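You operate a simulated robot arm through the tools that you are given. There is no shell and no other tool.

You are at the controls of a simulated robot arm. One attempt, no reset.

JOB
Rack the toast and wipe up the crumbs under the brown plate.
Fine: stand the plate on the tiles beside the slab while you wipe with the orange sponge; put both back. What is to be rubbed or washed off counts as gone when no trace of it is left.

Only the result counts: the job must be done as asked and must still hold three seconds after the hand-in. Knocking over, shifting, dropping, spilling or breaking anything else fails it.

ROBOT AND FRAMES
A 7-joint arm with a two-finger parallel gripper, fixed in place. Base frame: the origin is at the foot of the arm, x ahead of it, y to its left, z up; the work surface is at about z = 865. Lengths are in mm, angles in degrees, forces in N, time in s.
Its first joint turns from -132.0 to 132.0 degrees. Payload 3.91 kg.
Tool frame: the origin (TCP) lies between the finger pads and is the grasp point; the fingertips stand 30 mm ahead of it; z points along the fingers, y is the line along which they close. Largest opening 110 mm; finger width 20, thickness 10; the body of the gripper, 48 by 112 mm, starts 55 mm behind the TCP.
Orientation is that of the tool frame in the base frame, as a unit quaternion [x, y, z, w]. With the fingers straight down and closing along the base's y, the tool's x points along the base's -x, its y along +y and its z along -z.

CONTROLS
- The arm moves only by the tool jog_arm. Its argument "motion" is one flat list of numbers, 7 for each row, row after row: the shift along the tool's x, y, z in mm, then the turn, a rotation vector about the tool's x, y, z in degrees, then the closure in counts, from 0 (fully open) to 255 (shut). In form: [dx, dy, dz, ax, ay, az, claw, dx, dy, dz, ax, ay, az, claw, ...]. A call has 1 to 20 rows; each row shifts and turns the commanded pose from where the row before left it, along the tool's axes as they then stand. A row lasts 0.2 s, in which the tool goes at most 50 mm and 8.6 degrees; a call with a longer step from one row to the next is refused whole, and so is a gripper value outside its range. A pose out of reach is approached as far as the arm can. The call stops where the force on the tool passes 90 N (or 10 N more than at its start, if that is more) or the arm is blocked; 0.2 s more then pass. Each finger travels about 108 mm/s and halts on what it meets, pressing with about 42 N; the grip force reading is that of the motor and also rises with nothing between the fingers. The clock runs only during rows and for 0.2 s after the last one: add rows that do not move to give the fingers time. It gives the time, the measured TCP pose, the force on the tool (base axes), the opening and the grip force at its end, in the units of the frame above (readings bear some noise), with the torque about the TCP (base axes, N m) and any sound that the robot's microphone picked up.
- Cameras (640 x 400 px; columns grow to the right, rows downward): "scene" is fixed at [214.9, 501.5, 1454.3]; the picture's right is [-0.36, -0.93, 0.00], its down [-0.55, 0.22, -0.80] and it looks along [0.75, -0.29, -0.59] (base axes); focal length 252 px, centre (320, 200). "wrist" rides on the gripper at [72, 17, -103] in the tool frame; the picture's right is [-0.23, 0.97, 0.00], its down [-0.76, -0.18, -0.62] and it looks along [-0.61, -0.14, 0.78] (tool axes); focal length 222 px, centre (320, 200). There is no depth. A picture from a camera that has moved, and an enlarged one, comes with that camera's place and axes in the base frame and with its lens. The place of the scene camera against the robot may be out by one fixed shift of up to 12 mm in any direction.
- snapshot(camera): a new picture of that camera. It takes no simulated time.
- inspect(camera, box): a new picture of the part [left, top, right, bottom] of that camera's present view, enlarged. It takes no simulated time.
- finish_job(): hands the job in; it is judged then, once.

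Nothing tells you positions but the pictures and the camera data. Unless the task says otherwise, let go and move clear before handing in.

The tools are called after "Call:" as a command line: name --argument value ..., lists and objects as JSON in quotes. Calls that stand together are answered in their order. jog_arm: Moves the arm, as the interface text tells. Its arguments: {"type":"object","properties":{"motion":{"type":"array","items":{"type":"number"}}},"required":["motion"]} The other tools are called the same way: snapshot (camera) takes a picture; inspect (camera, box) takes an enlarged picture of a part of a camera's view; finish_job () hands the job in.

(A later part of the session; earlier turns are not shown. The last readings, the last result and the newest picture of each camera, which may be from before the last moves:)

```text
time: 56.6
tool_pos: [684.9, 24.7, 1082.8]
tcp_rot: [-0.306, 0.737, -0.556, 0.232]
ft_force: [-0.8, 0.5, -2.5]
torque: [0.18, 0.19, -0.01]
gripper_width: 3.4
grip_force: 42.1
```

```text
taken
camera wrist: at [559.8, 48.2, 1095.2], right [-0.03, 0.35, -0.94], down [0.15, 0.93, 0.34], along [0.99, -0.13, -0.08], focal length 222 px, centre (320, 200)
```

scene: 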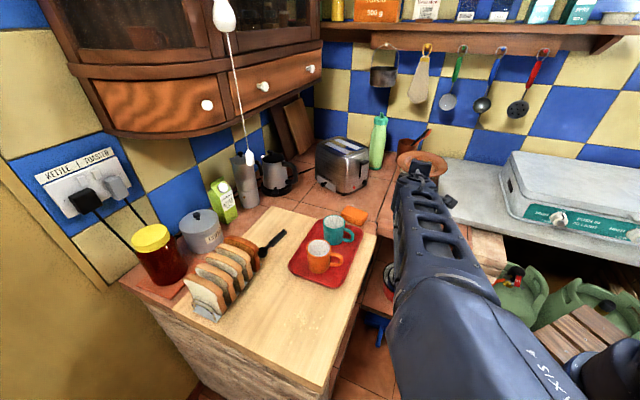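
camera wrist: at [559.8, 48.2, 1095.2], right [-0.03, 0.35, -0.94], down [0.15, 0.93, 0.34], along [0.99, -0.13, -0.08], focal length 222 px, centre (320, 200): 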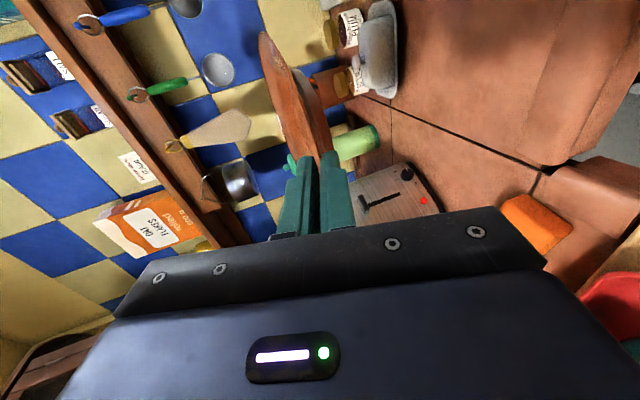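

Call:
inspect --camera "wrist" --box '[340, 0, 640, 300]'

Call:
inspect --camera "scene" --box '[340, 120, 520, 270]'

```text
1.33 times, centred on (490, 150) of wrist
camera zoom: at [559.8, 48.2, 1095.2], right [-0.03, 0.35, -0.94], down [0.15, 0.93, 0.34], along [0.99, -0.13, -0.08], focal length 296 px, centre (93, 267)
```

zoom: 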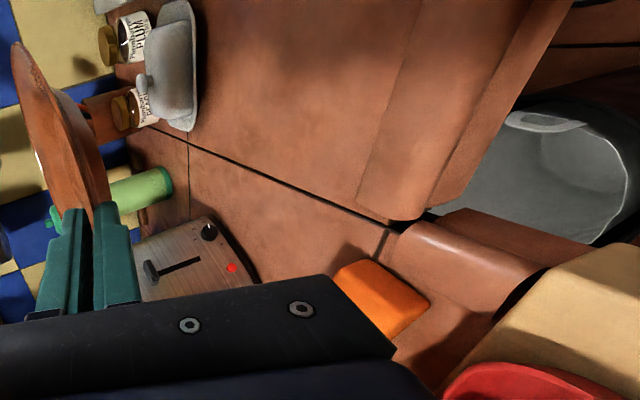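

```text
2.67 times, centred on (430, 195) of scene
camera zoom: at [214.9, 501.5, 1454.3], right [-0.36, -0.93, 0.0], down [-0.55, 0.22, -0.8], along [0.75, -0.29, -0.59], focal length 672 px, centre (27, 213)
```

zoom: 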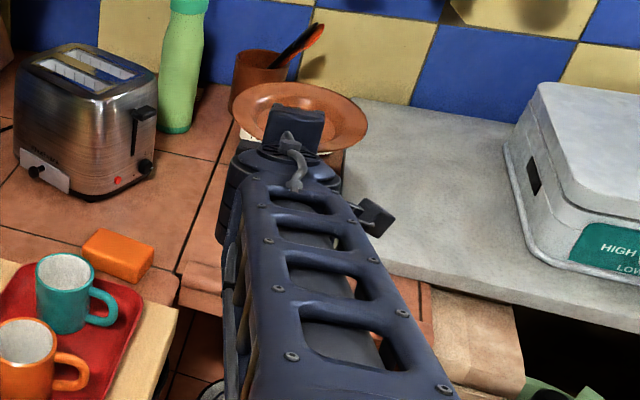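

The plate is over the free tiles (rim front at u≈483, counter edge at ≈470). I shift it 10 mm away from the grey hob slab and lower it, stopping a little above the expected contact.

Call:
jog_arm --motion '[-5, 18, 5.2, 0, 0, 0, 255, -5, 36, 10.4, 0, 0, 0, 255, 0, 36, 10.4, 0, 0, 0, 255, 0, 36, 10.4, 0, 0, 0, 255, 0, 36, 10.4, 0, 0, 0, 255, 0, 0, 0, 0, 0, 0, 255]'

Call:
snapshot --camera "wrist"

Call:
inspect --camera "scene" --box '[340, 140, 500, 270]'

```text
time: 58.0
tool_pos: [694.1, 30.8, 912.0]
tcp_rot: [-0.307, 0.738, -0.555, 0.231]
ft_force: [1.1, -0.2, -3.4]
torque: [0.19, 0.16, -0.01]
gripper_width: 3.5
grip_force: 41.9
```

```text
taken
camera wrist: at [569.5, 54.1, 925.2], right [-0.03, 0.35, -0.94], down [0.15, 0.93, 0.34], along [0.99, -0.13, -0.08], focal length 222 px, centre (320, 200)
```

wrist: 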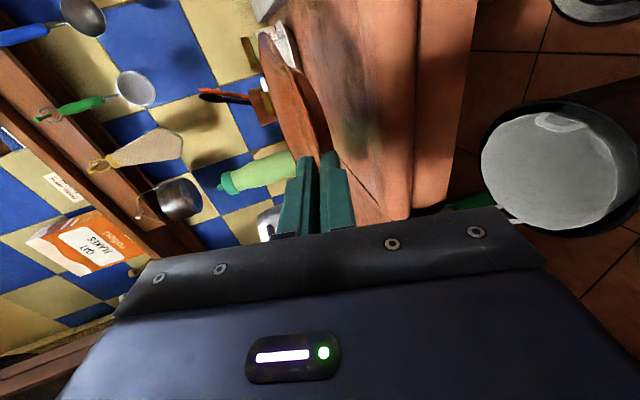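

```text
3.08 times, centred on (420, 205) of scene
camera zoom: at [214.9, 501.5, 1454.3], right [-0.36, -0.93, 0.0], down [-0.55, 0.22, -0.8], along [0.75, -0.29, -0.59], focal length 775 px, centre (12, 185)
```

zoom: 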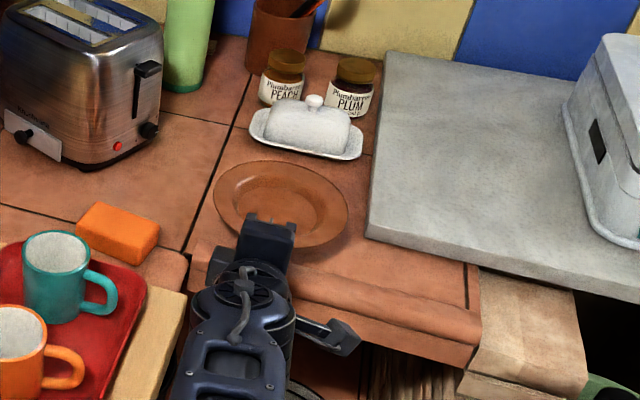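

Call:
jog_arm --motion '[0, 9.6, 2.8, 0, 0, 0, 255, 0, 7.7, 2.2, 0, 0, 0, 255, 0, 0, 0, 0, 0, 0, 255]'

Call:
inspect --camera "wrist" --box '[240, 10, 460, 220]'

```text
time: 58.8
tool_pos: [695.3, 32.8, 894.4]
tcp_rot: [-0.307, 0.738, -0.556, 0.231]
ft_force: [-0.9, -1.0, -1.6]
torque: [0.16, 0.15, 0.0]
gripper_width: 3.4
grip_force: 42.2
```

```text
1.90 times, centred on (350, 115) of wrist
camera zoom: at [569.0, 55.1, 907.0], right [-0.03, 0.35, -0.94], down [0.15, 0.93, 0.34], along [0.99, -0.13, -0.08], focal length 423 px, centre (263, 362)
```

zoom: 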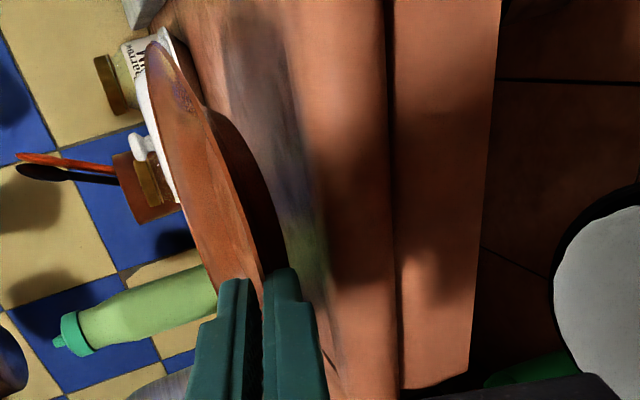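

Call:
jog_arm --motion '[0, 2.4, 0.7, 0, 0, 0, 255, 0, 2.4, 0.7, 0, 0, 0, 255]'

Call:
jog_arm --motion '[0, 1.9, 0.55, 0, 0, 0, 255, 0, 1.9, 0.55, 0, 0, 0, 255]'

```text
time: 59.4
tool_pos: [693.6, 32.2, 890.9]
tcp_rot: [-0.305, 0.738, -0.556, 0.23]
ft_force: [0.5, 0.6, -2.9]
torque: [0.15, 0.16, 0.0]
gripper_width: 3.4
grip_force: 41.7
```

```text
time: 60.0
tool_pos: [693.8, 32.0, 887.1]
tcp_rot: [-0.306, 0.738, -0.556, 0.231]
ft_force: [0.5, 1.1, -2.9]
torque: [0.13, 0.15, 0.02]
gripper_width: 3.2
grip_force: 41.6
```

Call:
jog_arm --motion '[0, 1.9, 0.55, 0, 0, 0, 255]'

Call:
jog_arm --motion '[0, 1.9, 0.55, 0, 0, 0, 255]'

Call:
inspect --camera "wrist" --box '[240, 10, 400, 220]'

```text
time: 60.4
tool_pos: [694.3, 31.8, 884.2]
tcp_rot: [-0.306, 0.738, -0.556, 0.23]
ft_force: [-0.3, -0.9, -1.7]
torque: [0.15, 0.16, 0.0]
gripper_width: 3.2
grip_force: 42.0
```

```text
time: 60.8
tool_pos: [693.5, 31.9, 880.6]
tcp_rot: [-0.306, 0.737, -0.557, 0.23]
ft_force: [0.3, -0.2, -2.7]
torque: [0.19, 0.14, 0.0]
gripper_width: 3.3
grip_force: 42.3
```

```text
1.90 times, centred on (320, 115) of wrist
camera zoom: at [568.1, 55.4, 895.2], right [-0.03, 0.35, -0.94], down [0.15, 0.93, 0.34], along [0.99, -0.13, -0.08], focal length 423 px, centre (320, 362)
```

zoom: 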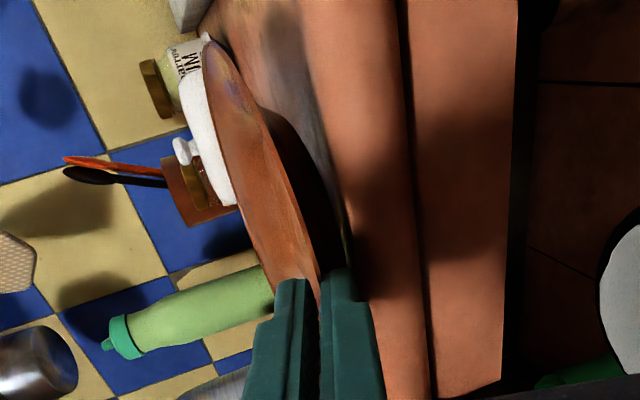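

Call:
jog_arm --motion '[0, 1.4, 0.4, 0, 0, 0, 255]'

Call:
jog_arm --motion '[0, 1.4, 0.4, 0, 0, 0, 255]'

Call:
inspect --camera "wrist" --box '[280, 60, 380, 180]'

```text
time: 61.2
tool_pos: [692.4, 31.6, 880.8]
tcp_rot: [-0.307, 0.738, -0.555, 0.231]
ft_force: [-0.9, -0.1, -2.6]
torque: [0.15, 0.17, -0.01]
gripper_width: 3.5
grip_force: 41.8
```

```text
time: 61.6
tool_pos: [693.8, 32.4, 880.0]
tcp_rot: [-0.307, 0.737, -0.555, 0.231]
ft_force: [-0.5, 0.3, -2.5]
torque: [0.16, 0.18, 0.03]
gripper_width: 3.2
grip_force: 41.7
```

```text
3.33 times, centred on (330, 120) of wrist
camera zoom: at [568.2, 56.0, 892.4], right [-0.03, 0.35, -0.94], down [0.15, 0.93, 0.34], along [0.99, -0.13, -0.08], focal length 740 px, centre (287, 467)
```

zoom: 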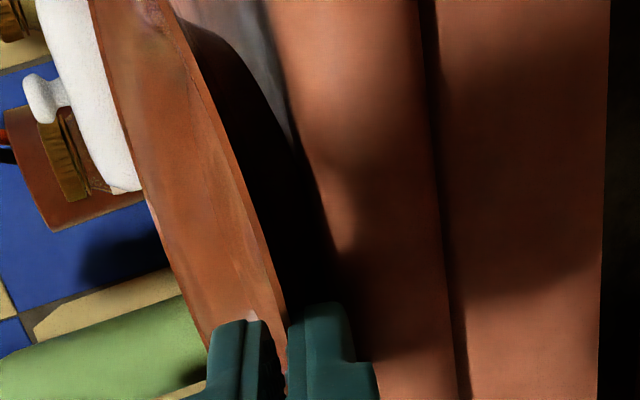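

Call:
jog_arm --motion '[0, 1.4, 0.4, 0, 0, 0, 255]'

Call:
jog_arm --motion '[0, 1.4, 0.4, 0, 0, 0, 255]'

Call:
inspect --camera "scene" --box '[380, 170, 460, 240]'

```text
time: 62.0
tool_pos: [693.8, 32.5, 877.9]
tcp_rot: [-0.307, 0.737, -0.556, 0.231]
ft_force: [0.3, 0.8, -2.8]
torque: [0.16, 0.18, 0.0]
gripper_width: 3.4
grip_force: 41.8
```

```text
time: 62.4
tool_pos: [694.5, 33.0, 875.4]
tcp_rot: [-0.307, 0.738, -0.555, 0.23]
ft_force: [-0.4, 1.2, -2.5]
torque: [0.15, 0.18, 0.02]
gripper_width: 3.3
grip_force: 42.1
```

```text
5.71 times, centred on (420, 205) of scene
camera zoom: at [214.9, 501.5, 1454.3], right [-0.36, -0.93, 0.0], down [-0.55, 0.22, -0.8], along [0.75, -0.29, -0.59], focal length 1439 px, centre (-251, 171)
```

zoom: 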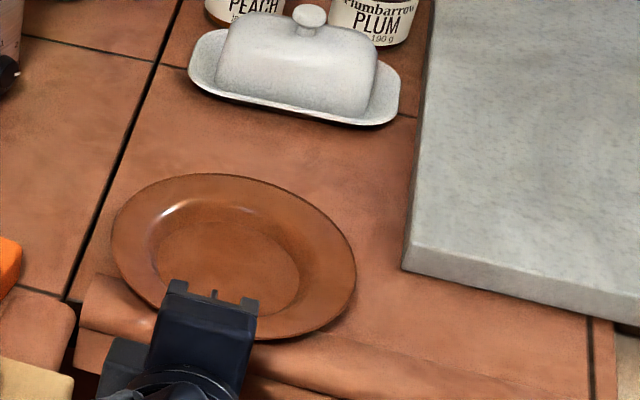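

Call:
jog_arm --motion '[0, 1.4, 0.4, 0, 0, 0, 255]'

Call:
jog_arm --motion '[0, 1.4, 0.4, 0, 0, 0, 255]'

Call:
inspect --camera "wrist" --box '[280, 10, 400, 180]'

```text
time: 62.8
tool_pos: [693.0, 34.0, 875.6]
tcp_rot: [-0.306, 0.738, -0.555, 0.231]
ft_force: [-0.7, 2.0, 0.1]
torque: [0.11, 0.1, 0.03]
gripper_width: 3.1
grip_force: 42.2
```

```text
time: 63.2
tool_pos: [692.9, 31.4, 874.9]
tcp_rot: [-0.306, 0.737, -0.557, 0.231]
ft_force: [-3.5, 6.2, 14.9]
torque: [-0.33, -0.33, 0.04]
gripper_width: 3.4
grip_force: 42.0
```

```text
2.35 times, centred on (340, 95) of wrist
camera zoom: at [567.8, 56.1, 887.0], right [-0.03, 0.35, -0.94], down [0.15, 0.93, 0.34], along [0.99, -0.13, -0.08], focal length 523 px, centre (273, 447)
```

zoom: 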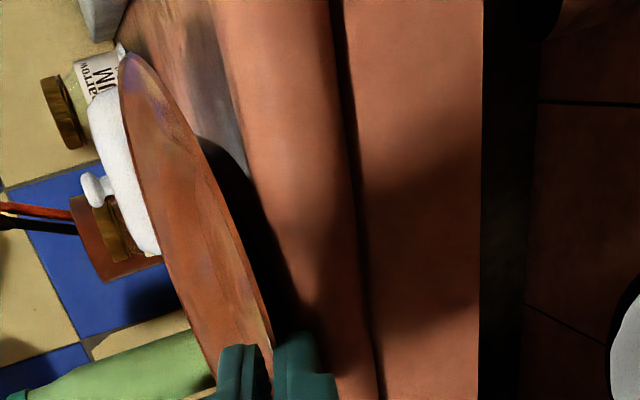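

The plate's near foot has touched (about 15 N). I ease up 1.5 mm and pitch down slightly so the far side settles too.

Call:
jog_arm --motion '[0, -1.4, -0.4, -1.5, 0, 0, 255, 0, 0, 0, 0, 0, 0, 255]'

```text
time: 63.8
tool_pos: [692.9, 32.7, 874.5]
tcp_rot: [-0.309, 0.745, -0.547, 0.226]
ft_force: [3.1, 0.4, 9.6]
torque: [-0.25, -0.34, 0.13]
gripper_width: 3.4
grip_force: 41.8
```

Call:
jog_arm --motion '[0, -1.4, -0.4, -1.2, 0, 0, 255, 0, 0, 0, 0, 0, 0, 255]'

Call:
inspect --camera "wrist" --box '[280, 10, 400, 180]'

```text
time: 64.4
tool_pos: [693.3, 32.3, 877.0]
tcp_rot: [-0.312, 0.75, -0.538, 0.224]
ft_force: [1.7, -1.0, 6.8]
torque: [-0.2, -0.18, 0.04]
gripper_width: 3.6
grip_force: 42.0
```

```text
2.35 times, centred on (340, 95) of wrist
camera zoom: at [568.7, 54.9, 894.4], right [-0.06, 0.38, -0.92], down [0.16, 0.92, 0.37], along [0.99, -0.12, -0.12], focal length 523 px, centre (273, 447)
```

zoom: 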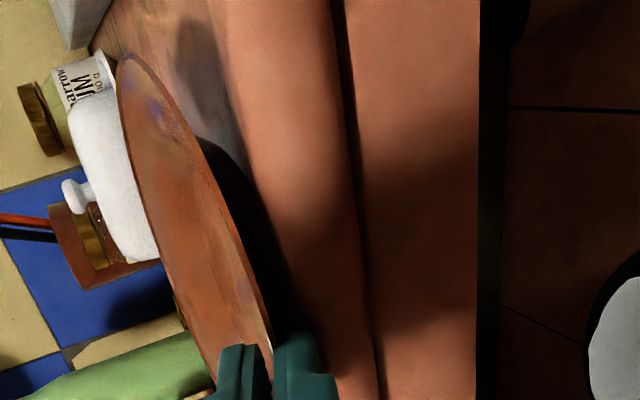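

Both sides of the foot now bear. I open in small increments while rising at the same rate, so the lower finger neither lifts the rim nor presses on the tiles.

Call:
jog_arm --motion '[0, -0.4, -0.13, 0, 0, 0, 243, 0, -0.76, -0.26, 0, 0, 0, 239, 0, -0.76, -0.26, 0, 0, 0, 235, 0, -0.76, -0.26, 0, 0, 0, 231, 0, 0, 0, 0, 0, 0, 231]'

Call:
inspect --camera "wrist" --box '[260, 10, 400, 220]'

Call:
inspect --camera "scene" --box '[380, 170, 460, 240]'

```text
time: 65.6
tool_pos: [694.4, 32.6, 879.6]
tcp_rot: [-0.311, 0.75, -0.539, 0.224]
ft_force: [0.4, -0.1, 0.1]
torque: [0.02, -0.01, 0.01]
gripper_width: 10.3
grip_force: 0.1
```

```text
1.90 times, centred on (330, 115) of wrist
camera zoom: at [569.2, 54.8, 896.7], right [-0.06, 0.38, -0.92], down [0.16, 0.92, 0.37], along [0.99, -0.12, -0.12], focal length 423 px, centre (301, 362)
```

zoom: 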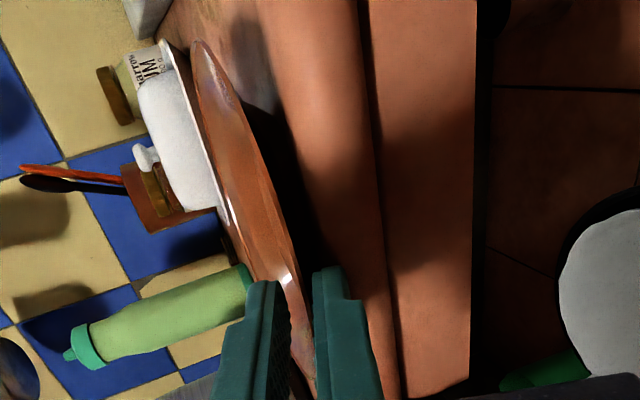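

```text
5.71 times, centred on (420, 205) of scene
camera zoom: at [214.9, 501.5, 1454.3], right [-0.36, -0.93, 0.0], down [-0.55, 0.22, -0.8], along [0.75, -0.29, -0.59], focal length 1439 px, centre (-251, 171)
```

zoom: 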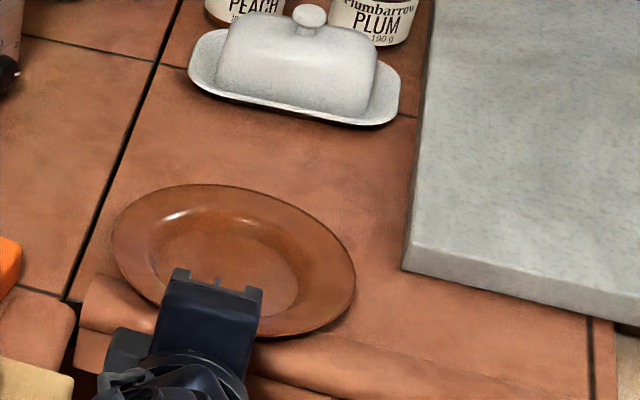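

The plate stands flat on the tiles and the fingers are free of it. I withdraw along the finger axis, then rise.

Call:
jog_arm --motion '[0, 0, -8, 0, 0, 0, 231, 0, 0, -12, 0, 0, 0, 231, 0, 0, -20, 0, 0, 0, 231, 0, 0, -30, 0, 0, 0, 231, 0, -30, -10, 0, 0, 0, 200, 0, -40, -13, 0, 0, 0, 150, 0, -40, -13, 0, 0, 0, 100, 0, 0, 0, 0, 0, 0, 100]'

Call:
snapshot --camera "scene"

Call:
snapshot --camera "wrist"

```text
time: 67.4
tool_pos: [647.3, 79.9, 1015.3]
tcp_rot: [-0.312, 0.751, -0.538, 0.223]
ft_force: [0.6, 0.5, 0.1]
torque: [-0.02, 0.0, -0.01]
gripper_width: 67.1
grip_force: 0.1
```

```text
taken
```

scene: 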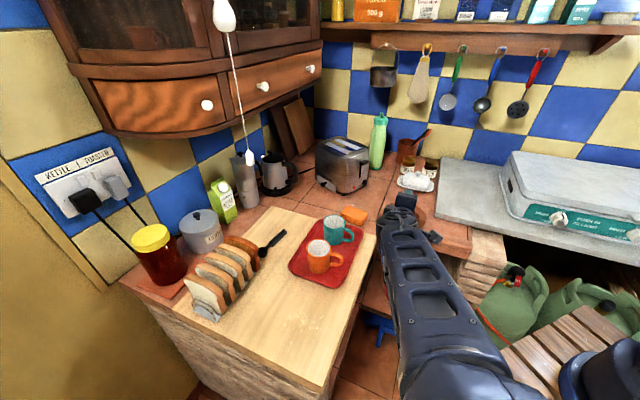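

```text
taken
camera wrist: at [522.5, 103.2, 1033.8], right [-0.06, 0.38, -0.92], down [0.16, 0.92, 0.37], along [0.99, -0.12, -0.12], focal length 222 px, centre (320, 200)
```

wrist: 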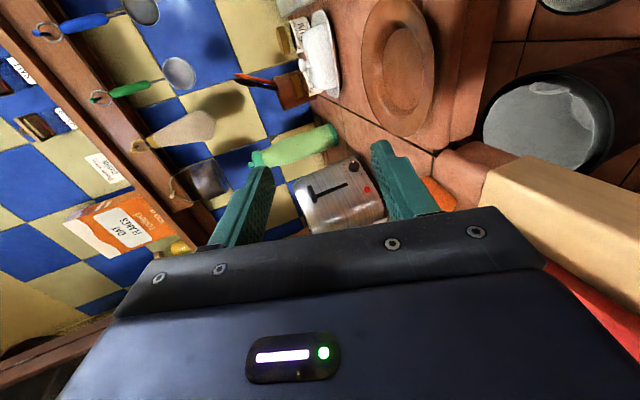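

The plate is safely on the tiles. I rise, turn the hand back to point straight down, and move to look at the sponge.

Call:
jog_arm --motion '[0, -42.6, -14.4, 0, 0, 0, 50, 0, -42.6, -14.4, 0, 0, 0, 0, 0, -42.6, -14.4, 0, 0, 0, 0, 0, 0, 0, -7.92, 0, 0, 0, 0, 0, 0, -7.92, 0, 0, 0, 0, 0, 0, -7.92, 0, 0, 0, 0, 0, 0, -7.92, 0, 0, 0, 0, 0, 0, -7.92, 0, 0, 0, 0, 0, 0, -7.92, 0, 0, 0, 0, 0, 0, -7.92, 0, 0, 0, 0, 0, 0, -7.92, 0, 0, 0, 0, 0, 0, -7.92, 0, 0, 0, 0, 0, 0, 0, 0, 0, 0]'

Call:
snapshot --camera "wrist"

Call:
snapshot --camera "scene"

```text
time: 70.2
tool_pos: [647.2, 79.9, 1152.9]
tcp_rot: [-0.383, 0.924, 0.001, 0.0]
ft_force: [0.3, 0.5, -0.5]
torque: [0.0, 0.01, -0.03]
gripper_width: 110.1
grip_force: 0.2
```

```text
taken
camera wrist: at [584.1, 40.5, 1257.1], right [-0.53, 0.85, 0.0], down [0.66, 0.41, 0.62], along [0.53, 0.33, -0.78], focal length 222 px, centre (320, 200)
```

wrist: 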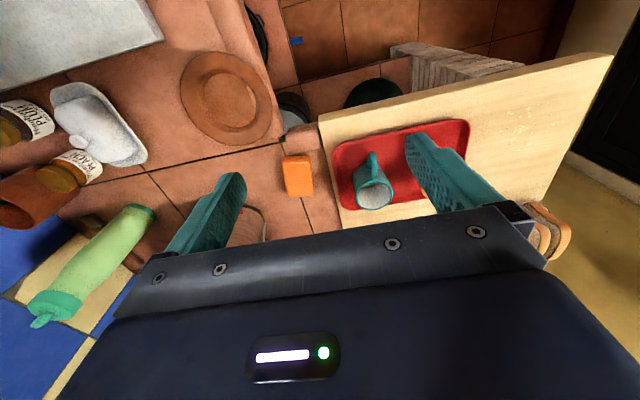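

```text
taken
```

scene: 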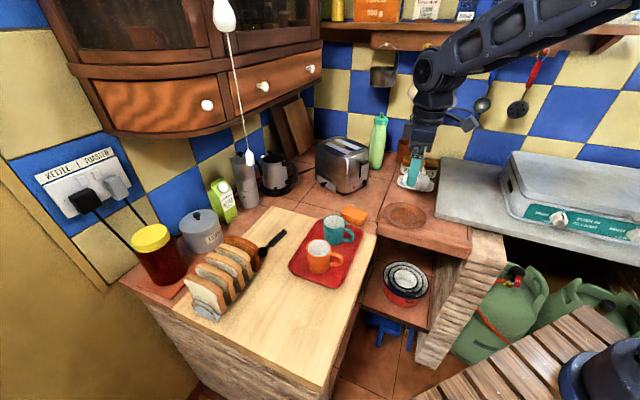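

Call:
jog_arm --motion '[-27.5, -18.75, 15, 0, 0, 0, 0, -27.5, -18.75, 15, 0, 0, 0, 0, -27.5, -18.75, 15, 0, 0, 0, 0, -27.5, -18.75, 15, 0, 0, 0, 0, 0, 0, 0, 0, 0, 0, 0]'

Call:
snapshot --camera "wrist"

Call:
inspect --camera "wrist" --box '[240, 60, 440, 190]'

Call:
inspect --camera "scene" --box '[310, 170, 420, 250]'

```text
time: 71.4
tool_pos: [779.1, 104.5, 1093.5]
tcp_rot: [-0.383, 0.924, 0.0, 0.0]
ft_force: [0.2, 0.4, 0.8]
torque: [0.01, -0.01, -0.02]
gripper_width: 110.1
grip_force: 0.1
```

```text
taken
camera wrist: at [716.0, 65.5, 1197.2], right [-0.53, 0.85, 0.0], down [0.66, 0.41, 0.62], along [0.53, 0.33, -0.78], focal length 222 px, centre (320, 200)
```

wrist: 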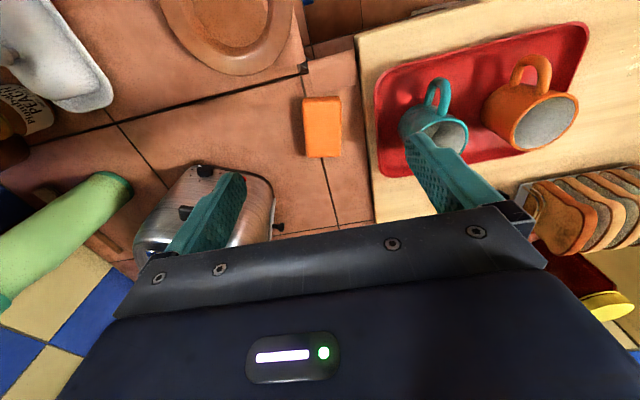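

```text
3.08 times, centred on (340, 125) of wrist
camera zoom: at [716.0, 65.5, 1197.2], right [-0.53, 0.85, 0.0], down [0.66, 0.41, 0.62], along [0.53, 0.33, -0.78], focal length 684 px, centre (258, 431)
```

zoom: 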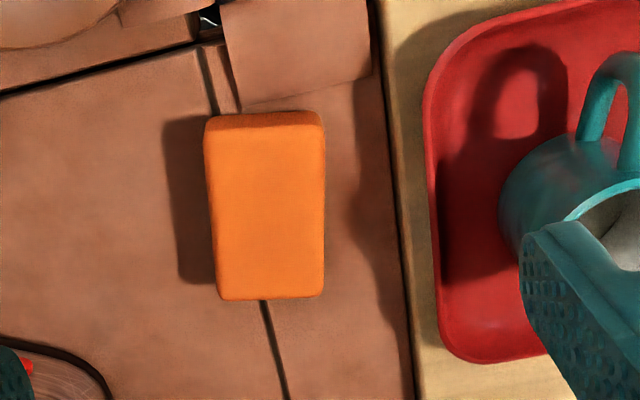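

```text
5.00 times, centred on (365, 210) of scene
camera zoom: at [214.9, 501.5, 1454.3], right [-0.36, -0.93, 0.0], down [-0.55, 0.22, -0.8], along [0.75, -0.29, -0.59], focal length 1260 px, centre (95, 150)
```

zoom: 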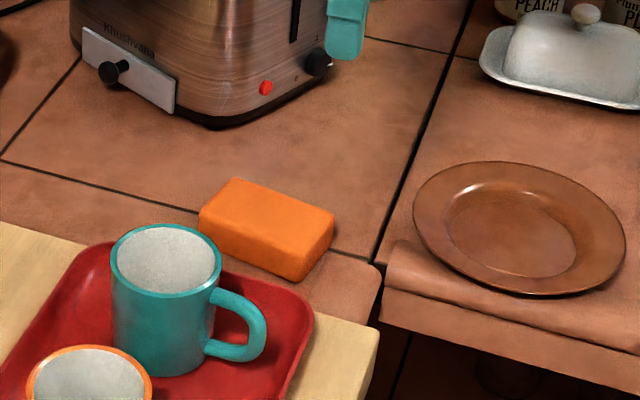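

The sponge is about 55×80×25 mm at (822, 136), its long axis at roughly 34°. I line up with it, narrow the fingers to about 80 mm and come down above it.

Call:
jog_arm --motion '[0, 0, 0, 0, 0, 5.65, 30, 0, 0, 0, 0, 0, 5.65, 70, -26.4, 1.25, 0, 0, 0, 0, 70, -26.4, 1.25, 0, 0, 0, 0, 70, 0, 0, 35, 0, 0, 0, 70, 0, 0, 35, 0, 0, 0, 70, 0, 0, 35, 0, 0, 0, 70, 0, 0, 0, 0, 0, 0, 70]'

Call:
snapshot --camera "wrist"

Call:
inspect --camera "wrist" --box '[200, 40, 460, 220]'

Call:
inspect --camera "scene" --box '[310, 150, 420, 250]'

```text
time: 73.2
tool_pos: [818.5, 134.4, 988.0]
tcp_rot: [-0.291, 0.957, 0.0, 0.0]
ft_force: [0.6, -0.2, -0.3]
torque: [-0.03, 0.02, 0.02]
gripper_width: 80.0
grip_force: 0.1
```

```text
taken
camera wrist: at [749.0, 109.5, 1091.7], right [-0.35, 0.94, 0.0], down [0.73, 0.28, 0.62], along [0.58, 0.22, -0.78], focal length 222 px, centre (320, 200)
```

wrist: 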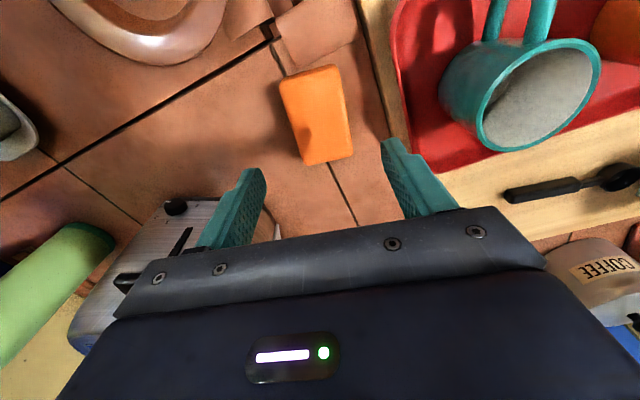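

```text
2.22 times, centred on (330, 130) of wrist
camera zoom: at [749.0, 109.5, 1091.7], right [-0.35, 0.94, 0.0], down [0.73, 0.28, 0.62], along [0.58, 0.22, -0.78], focal length 494 px, centre (298, 356)
```

zoom: 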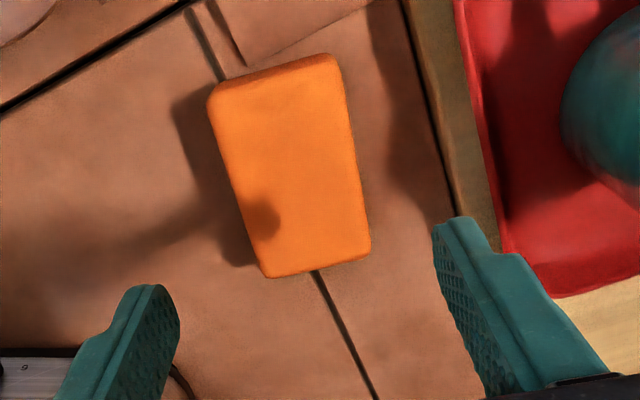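

```text
4.00 times, centred on (365, 200) of scene
camera zoom: at [214.9, 501.5, 1454.3], right [-0.36, -0.93, 0.0], down [-0.55, 0.22, -0.8], along [0.75, -0.29, -0.59], focal length 1008 px, centre (140, 200)
```

zoom: 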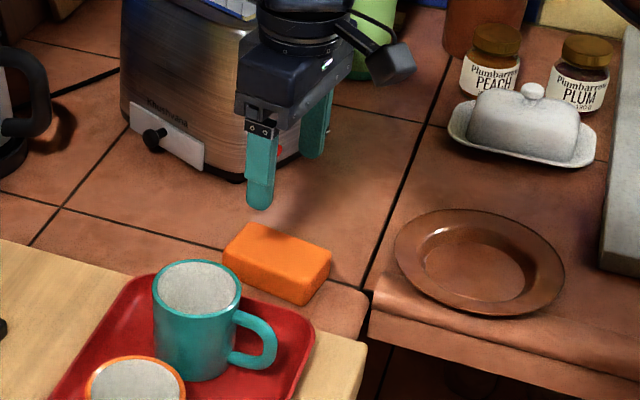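

The sponge is centred under the hand within 5 mm. I shift 5 mm forward and lower so the fingertips reach about 10 mm above the tiles.

Call:
jog_arm --motion '[-5, 0, 25, 0, 0, 0, 70, 0, 0, 30, 0, 0, 0, 70, 0, 0, 25, 0, 0, 0, 70, 0, 0, 0, 0, 0, 0, 70]'

Call:
inspect --camera "scene" --box '[320, 170, 400, 240]'

Call:
inspect --camera "wrist" --box '[200, 40, 460, 240]'

```text
time: 74.2
tool_pos: [824.0, 136.5, 906.7]
tcp_rot: [-0.291, 0.957, -0.001, 0.0]
ft_force: [0.8, 0.4, -0.5]
torque: [0.0, 0.0, 0.0]
gripper_width: 80.2
grip_force: 0.1
```

```text
5.71 times, centred on (360, 205) of scene
camera zoom: at [214.9, 501.5, 1454.3], right [-0.36, -0.93, 0.0], down [-0.55, 0.22, -0.8], along [0.75, -0.29, -0.59], focal length 1439 px, centre (91, 171)
```

zoom: 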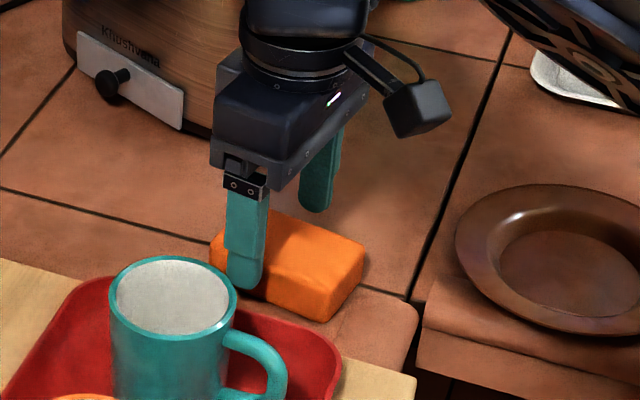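

```text
2.00 times, centred on (330, 140) of wrist
camera zoom: at [754.8, 112.1, 1010.8], right [-0.35, 0.94, 0.0], down [0.73, 0.28, 0.62], along [0.58, 0.22, -0.78], focal length 444 px, centre (300, 320)
```

zoom: 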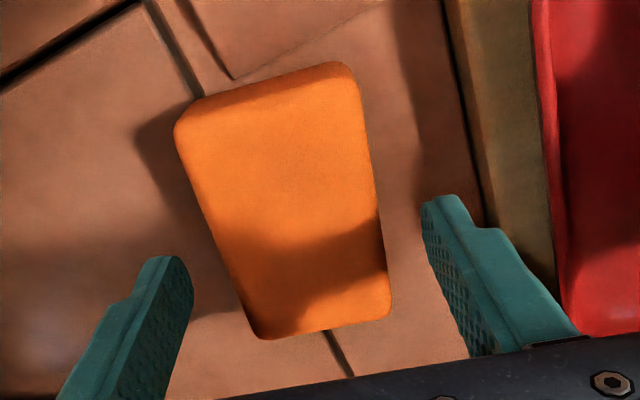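

Call:
snapshot --camera "scene"

```text
taken
```

scene: 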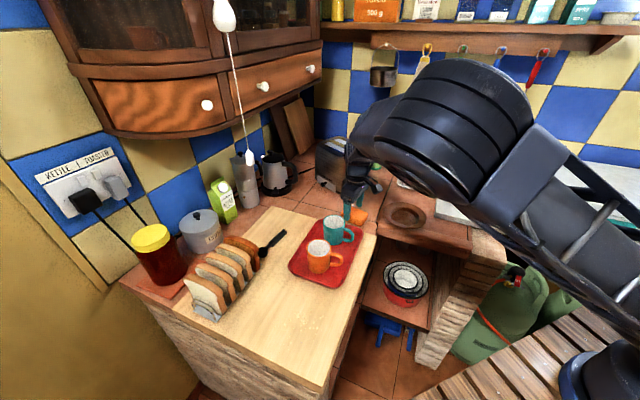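

Call:
jog_arm --motion '[0, -2.5, 8, 0, 0, 0, 70, 0, 0, 7, 0, 0, 0, 70, 0, 0, 0, 0, 0, 0, 70, 0, 0, 0, 0, 0, 0, 110, 0, 0, 0, 0, 0, 0, 150, 0, 0, 0, 0, 0, 0, 200, 0, 0, 0, 0, 0, 0, 255, 0, 0, 0, 0, 0, 0, 255]'

Call:
inspect --camera "wrist" --box '[200, 40, 460, 240]'

Call:
inspect --camera "scene" --box '[320, 170, 400, 240]'

```text
time: 76.0
tool_pos: [825.7, 136.1, 892.4]
tcp_rot: [-0.29, 0.957, 0.001, 0.0]
ft_force: [0.7, -0.6, 0.8]
torque: [0.04, 0.01, 0.03]
gripper_width: 53.3
grip_force: 42.2
```

```text
2.00 times, centred on (330, 140) of wrist
camera zoom: at [756.2, 110.7, 996.4], right [-0.35, 0.94, 0.0], down [0.73, 0.28, 0.62], along [0.58, 0.22, -0.78], focal length 444 px, centre (300, 320)
```

zoom: 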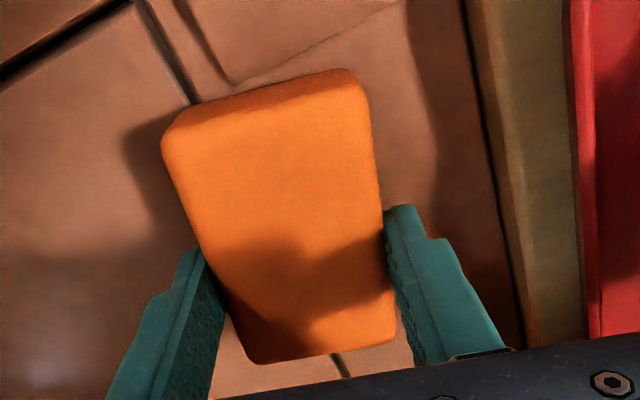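

```text
5.71 times, centred on (360, 205) of scene
camera zoom: at [214.9, 501.5, 1454.3], right [-0.36, -0.93, 0.0], down [-0.55, 0.22, -0.8], along [0.75, -0.29, -0.59], focal length 1439 px, centre (91, 171)
```

zoom: 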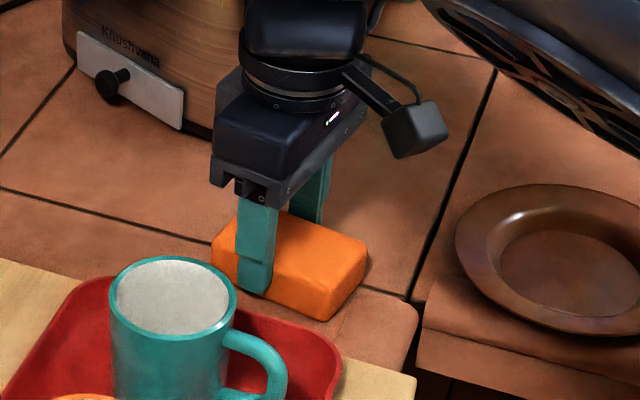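

The sponge is held (53 mm). Before lifting it across, I look at the crumb patch on the slab.

Call:
inspect --camera "scene" --box '[250, 270, 350, 370]'

Call:
inspect --camera "scene" --box '[270, 285, 330, 345]'

```text
4.00 times, centred on (300, 320) of scene
camera zoom: at [214.9, 501.5, 1454.3], right [-0.36, -0.93, 0.0], down [-0.55, 0.22, -0.8], along [0.75, -0.29, -0.59], focal length 1008 px, centre (400, -280)
```

zoom: 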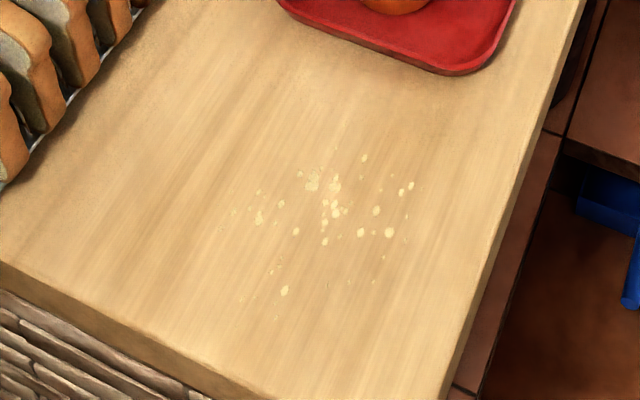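

```text
6.67 times, centred on (300, 315) of scene
camera zoom: at [214.9, 501.5, 1454.3], right [-0.36, -0.93, 0.0], down [-0.55, 0.22, -0.8], along [0.75, -0.29, -0.59], focal length 1679 px, centre (453, -567)
```

zoom: 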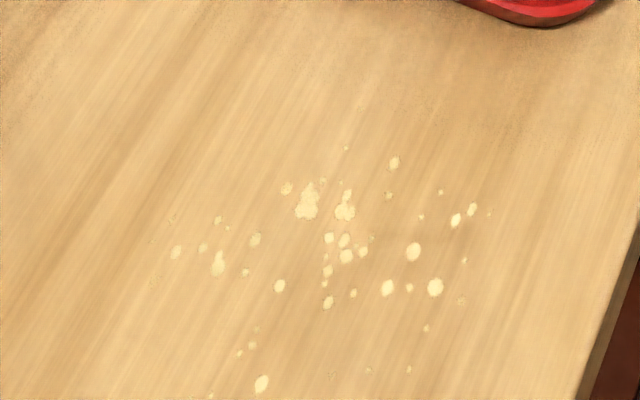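

The crumbs span about u 0–105, v 618–735, all inside the plate's footprint. I lift the sponge clear of the mugs and carry it across to above the patch.

Call:
jog_arm --motion '[0, 0, -15, 0, 0, 0, 255, 0, 0, -40, 0, 0, 0, 255, 0, 0, -45, 0, 0, 0, 255, 0, 0, -45, 0, 0, 0, 255, 0, 0, -45, 0, 0, 0, 255, 0, 0, 0, 0, 0, -5.6, 255, 0, 0, 0, 0, 0, -5.6, 255, 0, 40, 0, 0, 0, 0, 255, 0, 40, 0, 0, 0, 0, 255, 0, 40, 0, 0, 0, 0, 255, 0, 40, 0, 0, 0, 0, 255, 0, 40, 0, 0, 0, 0, 255, 0, 40, 0, 0, 0, 0, 255, 0, 40, 0, 0, 0, 0, 255, 0, 40, 0, 0, 0, 0, 255, 0, 40, 0, 0, 0, 0, 255, 0, 40, 0, 0, 0, 0, 255, 0, 30, 0, 0, 0, 0, 255, 0, 0, 0, 0, 0, 0, 255]'

Call:
snapshot --camera "scene"

Call:
snapshot --camera "wrist"

```text
time: 80.0
tool_pos: [521.9, 438.8, 1082.6]
tcp_rot: [-0.383, 0.924, 0.0, 0.0]
ft_force: [0.2, -0.7, -0.5]
torque: [-0.02, 0.03, 0.0]
gripper_width: 53.6
grip_force: 42.0
```

```text
taken
```

scene: 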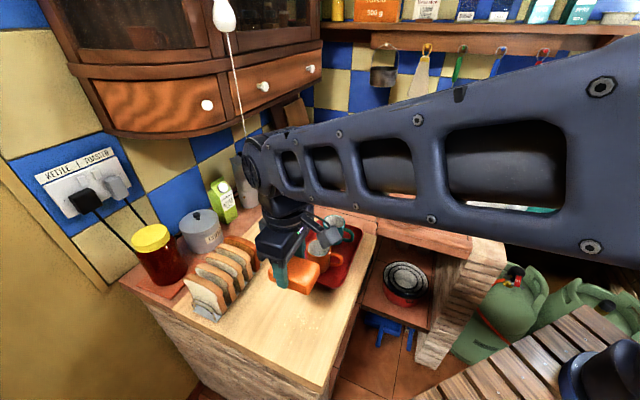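

```text
taken
camera wrist: at [457.5, 401.5, 1186.5], right [-0.53, 0.85, 0.0], down [0.66, 0.41, 0.62], along [0.53, 0.33, -0.78], focal length 222 px, centre (320, 200)
```

wrist: 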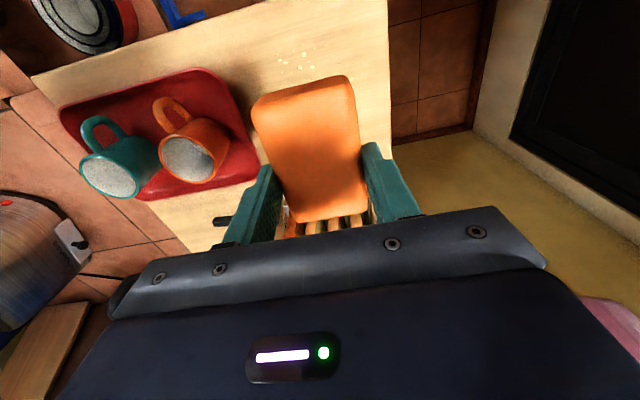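

The sponge is above the patch. I move to the start of the first pass (u≈5, v≈655) and lower to just above the slab.

Call:
jog_arm --motion '[12, 27, 0, 0, 0, 0, 255, 12, 27, 0, 0, 0, 0, 255, 0, 0, 40, 0, 0, 0, 255, 0, 0, 40, 0, 0, 0, 255, 0, 0, 40, 0, 0, 0, 255, 0, 0, 35, 0, 0, 0, 255, 0, 0, 0, 0, 0, 0, 255]'

Call:
inspect --camera "scene" --box '[230, 250, 370, 390]'

Call:
snapshot --camera "wrist"

```text
time: 81.6
tool_pos: [468.5, 459.5, 924.7]
tcp_rot: [-0.383, 0.924, 0.0, 0.0]
ft_force: [0.4, 0.3, -1.3]
torque: [-0.02, -0.03, -0.03]
gripper_width: 53.4
grip_force: 41.9
```

```text
2.86 times, centred on (300, 320) of scene
camera zoom: at [214.9, 501.5, 1454.3], right [-0.36, -0.93, 0.0], down [-0.55, 0.22, -0.8], along [0.75, -0.29, -0.59], focal length 720 px, centre (377, -143)
```

zoom: 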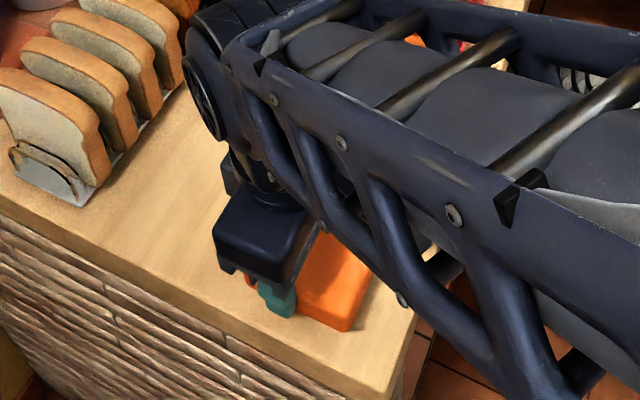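

```text
taken
camera wrist: at [405.6, 421.6, 1029.5], right [-0.53, 0.85, 0.0], down [0.66, 0.41, 0.62], along [0.53, 0.33, -0.78], focal length 222 px, centre (320, 200)
```

wrist: 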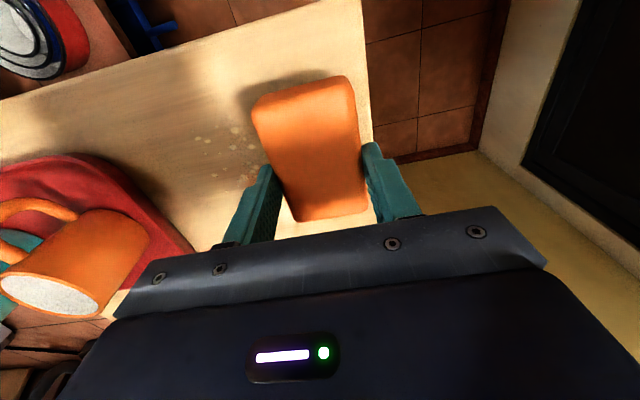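

Clear of the mug. I lower slowly onto the slab to find contact.

Call:
jog_arm --motion '[0, 0, 5, 0, 0, 0, 255, 0, 0, 5, 0, 0, 0, 255]'

Call:
jog_arm --motion '[0, 0, 2.5, 0, 0, 0, 255, 0, 0, 0, 0, 0, 0, 255]'

Call:
jog_arm --motion '[0, 0, 2, 0, 0, 0, 255, 0, 0, 0, 0, 0, 0, 255]'

```text
time: 82.2
tool_pos: [468.5, 460.4, 916.1]
tcp_rot: [-0.383, 0.924, 0.0, 0.0]
ft_force: [0.2, 0.9, 0.1]
torque: [-0.03, 0.03, 0.03]
gripper_width: 53.7
grip_force: 42.5
```

```text
time: 82.8
tool_pos: [468.5, 459.9, 913.4]
tcp_rot: [-0.383, 0.924, 0.001, 0.0]
ft_force: [0.7, 0.2, 0.5]
torque: [-0.02, 0.04, -0.02]
gripper_width: 53.7
grip_force: 41.6
```

```text
time: 83.4
tool_pos: [467.6, 460.1, 912.6]
tcp_rot: [-0.383, 0.924, 0.0, 0.001]
ft_force: [0.2, -0.6, 0.0]
torque: [0.02, 0.0, -0.02]
gripper_width: 53.6
grip_force: 42.1
```

Call:
jog_arm --motion '[0, 0, 2, 0, 0, 0, 255, 0, 0, 0, 0, 0, 0, 255]'

Call:
jog_arm --motion '[0, 0, 2, 0, 0, 0, 255, 0, 0, 0, 0, 0, 0, 255]'

```text
time: 84.0
tool_pos: [466.3, 460.7, 910.1]
tcp_rot: [-0.383, 0.924, 0.0, -0.001]
ft_force: [0.7, 0.0, -0.5]
torque: [0.02, -0.02, -0.03]
gripper_width: 53.5
grip_force: 42.3
```

```text
time: 84.6
tool_pos: [466.4, 459.5, 908.6]
tcp_rot: [-0.383, 0.924, 0.0, 0.001]
ft_force: [0.0, -0.3, 0.4]
torque: [-0.01, 0.01, 0.0]
gripper_width: 53.2
grip_force: 42.0
```

Call:
jog_arm --motion '[0, 0, 2, 0, 0, 0, 255, 0, 0, 0, 0, 0, 0, 255]'

Call:
jog_arm --motion '[0, 0, 1.5, 0, 0, 0, 255, 0, 0, 0, 0, 0, 0, 255]'

Call:
inspect --camera "scene" --box '[260, 310, 350, 390]'

```text
time: 85.2
tool_pos: [466.7, 460.5, 907.9]
tcp_rot: [-0.383, 0.924, 0.001, 0.0]
ft_force: [0.1, -0.5, 3.5]
torque: [-0.05, 0.02, -0.01]
gripper_width: 53.5
grip_force: 42.3
```

```text
time: 85.8
tool_pos: [467.1, 460.8, 906.9]
tcp_rot: [-0.383, 0.924, 0.0, 0.002]
ft_force: [-2.7, 4.1, 40.3]
torque: [-0.15, 0.35, -0.02]
gripper_width: 53.7
grip_force: 41.8
```

```text
5.00 times, centred on (305, 350) of scene
camera zoom: at [214.9, 501.5, 1454.3], right [-0.36, -0.93, 0.0], down [-0.55, 0.22, -0.8], along [0.75, -0.29, -0.59], focal length 1260 px, centre (395, -550)
```

zoom: 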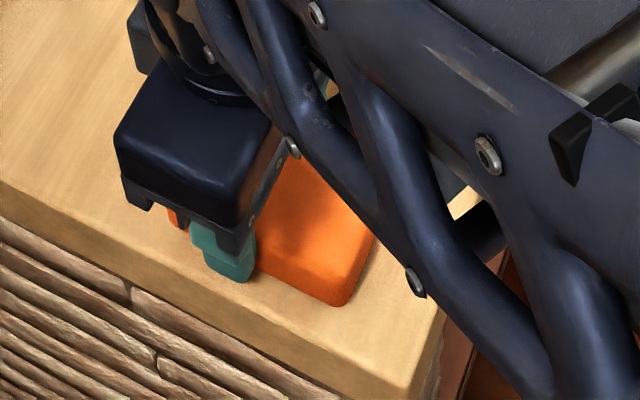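

Contact is stiff (40 N). I ease off about 0.8 mm to roughly 20 N and make the first stroke along +u.

Call:
jog_arm --motion '[0, 0, -0.8, 0, 0, 0, 255, 0, -10, 0, 0, 0, 0, 255, 0, -15, 0, 0, 0, 0, 255, 0, -15, 0, 0, 0, 0, 255, 0, 0, 0, 0, 0, 0, 255]'

Call:
snapshot --camera "wrist"

```text
time: 87.0
tool_pos: [494.6, 431.3, 906.4]
tcp_rot: [-0.382, 0.924, -0.001, 0.0]
ft_force: [-7.5, 6.1, 29.9]
torque: [0.29, 0.22, -0.04]
gripper_width: 53.5
grip_force: 41.8
```

```text
taken
camera wrist: at [431.1, 393.7, 1010.6], right [-0.53, 0.85, 0.0], down [0.66, 0.41, 0.62], along [0.53, 0.33, -0.78], focal length 222 px, centre (320, 200)
```

wrist: 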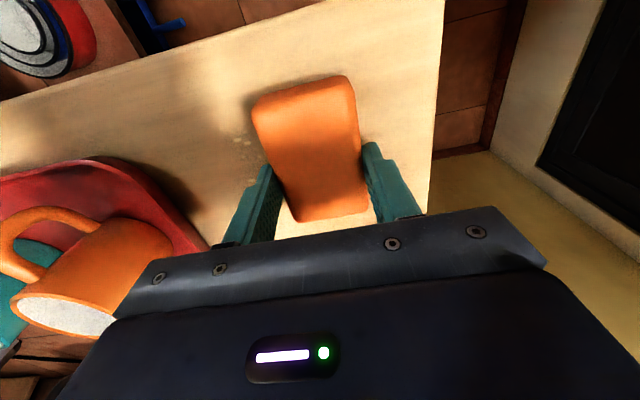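

The stroke works: steady ~30 N press with ~10 N drag. I finish it and make the next passes, stepping in v each time.

Call:
jog_arm --motion '[0, -15, 0, 0, 0, 0, 255, 0, -15, 0, 0, 0, 0, 255, 0, -15, 0, 0, 0, 0, 255, 0, -13, 0, 0, 0, 0, 255, -12, 0, 0, 0, 0, 0, 255, -12, 0, 0, 0, 0, 0, 255, 0, 15, 0, 0, 0, 0, 255, 0, 15, 0, 0, 0, 0, 255, 0, 15, 0, 0, 0, 0, 255, 0, 15, 0, 0, 0, 0, 255, 0, 15, 0, 0, 0, 0, 255, 0, 15, 0, 0, 0, 0, 255, 0, 12, 0, 0, 0, 0, 255, 0, 0, 0, 0, 0, 0, 255]'

Call:
snapshot --camera "wrist"

Call:
snapshot --camera "scene"

```text
time: 90.0
tool_pos: [482.1, 480.3, 907.4]
tcp_rot: [-0.383, 0.924, 0.0, 0.0]
ft_force: [3.1, -0.9, 12.2]
torque: [-0.07, -0.11, -0.03]
gripper_width: 53.4
grip_force: 42.3
```

```text
taken
camera wrist: at [418.5, 441.8, 1010.5], right [-0.53, 0.85, 0.0], down [0.66, 0.41, 0.62], along [0.53, 0.33, -0.78], focal length 222 px, centre (320, 200)
```

wrist: 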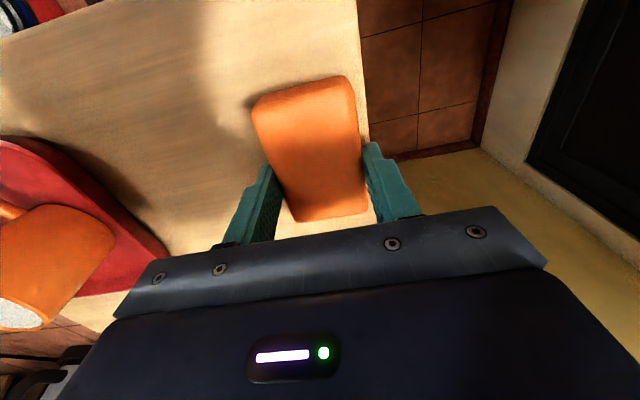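

```text
taken
```

scene: 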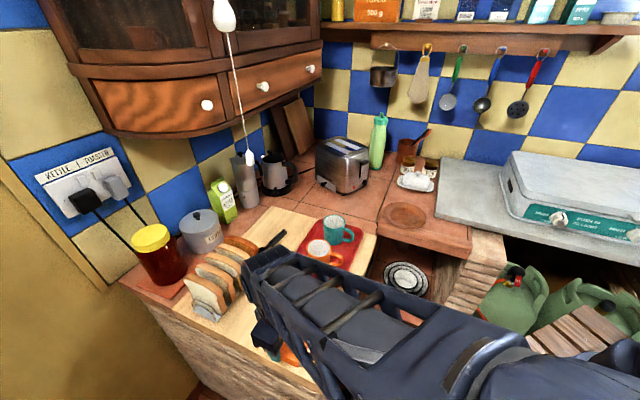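

The visible area behind the sponge looks clean. I continue with the upper passes (v≈703), pressing slightly more.

Call:
jog_arm --motion '[-12, 0, 0.4, 0, 0, 0, 255, -12, 0, 0, 0, 0, 0, 255, 0, -15, 0, 0, 0, 0, 255, 0, -15, 0, 0, 0, 0, 255, 0, -15, 0, 0, 0, 0, 255, 0, -15, 0, 0, 0, 0, 255, 0, -15, 0, 0, 0, 0, 255, 0, -15, 0, 0, 0, 0, 255, 0, -12, 0, 0, 0, 0, 255, 12, 0, 0, 0, 0, 0, 255, 0, 15, 0, 0, 0, 0, 255, 0, 15, 0, 0, 0, 0, 255, 0, 15, 0, 0, 0, 0, 255, 0, 15, 0, 0, 0, 0, 255, 0, 15, 0, 0, 0, 0, 255, 0, 15, 0, 0, 0, 0, 255, 0, 12, 0, 0, 0, 0, 255, 0, 0, 0, 0, 0, 0, 255]'

Call:
snapshot --camera "wrist"

```text
time: 93.8
tool_pos: [489.9, 489.0, 905.6]
tcp_rot: [-0.383, 0.924, 0.0, 0.001]
ft_force: [5.9, -4.9, 30.4]
torque: [-0.27, -0.16, -0.04]
gripper_width: 53.2
grip_force: 41.8
```

```text
taken
camera wrist: at [426.1, 450.5, 1009.9], right [-0.53, 0.85, 0.0], down [0.66, 0.41, 0.62], along [0.53, 0.33, -0.78], focal length 222 px, centre (320, 200)
```

wrist: 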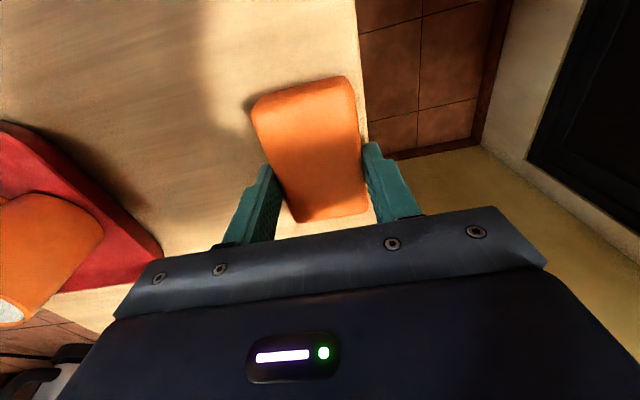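

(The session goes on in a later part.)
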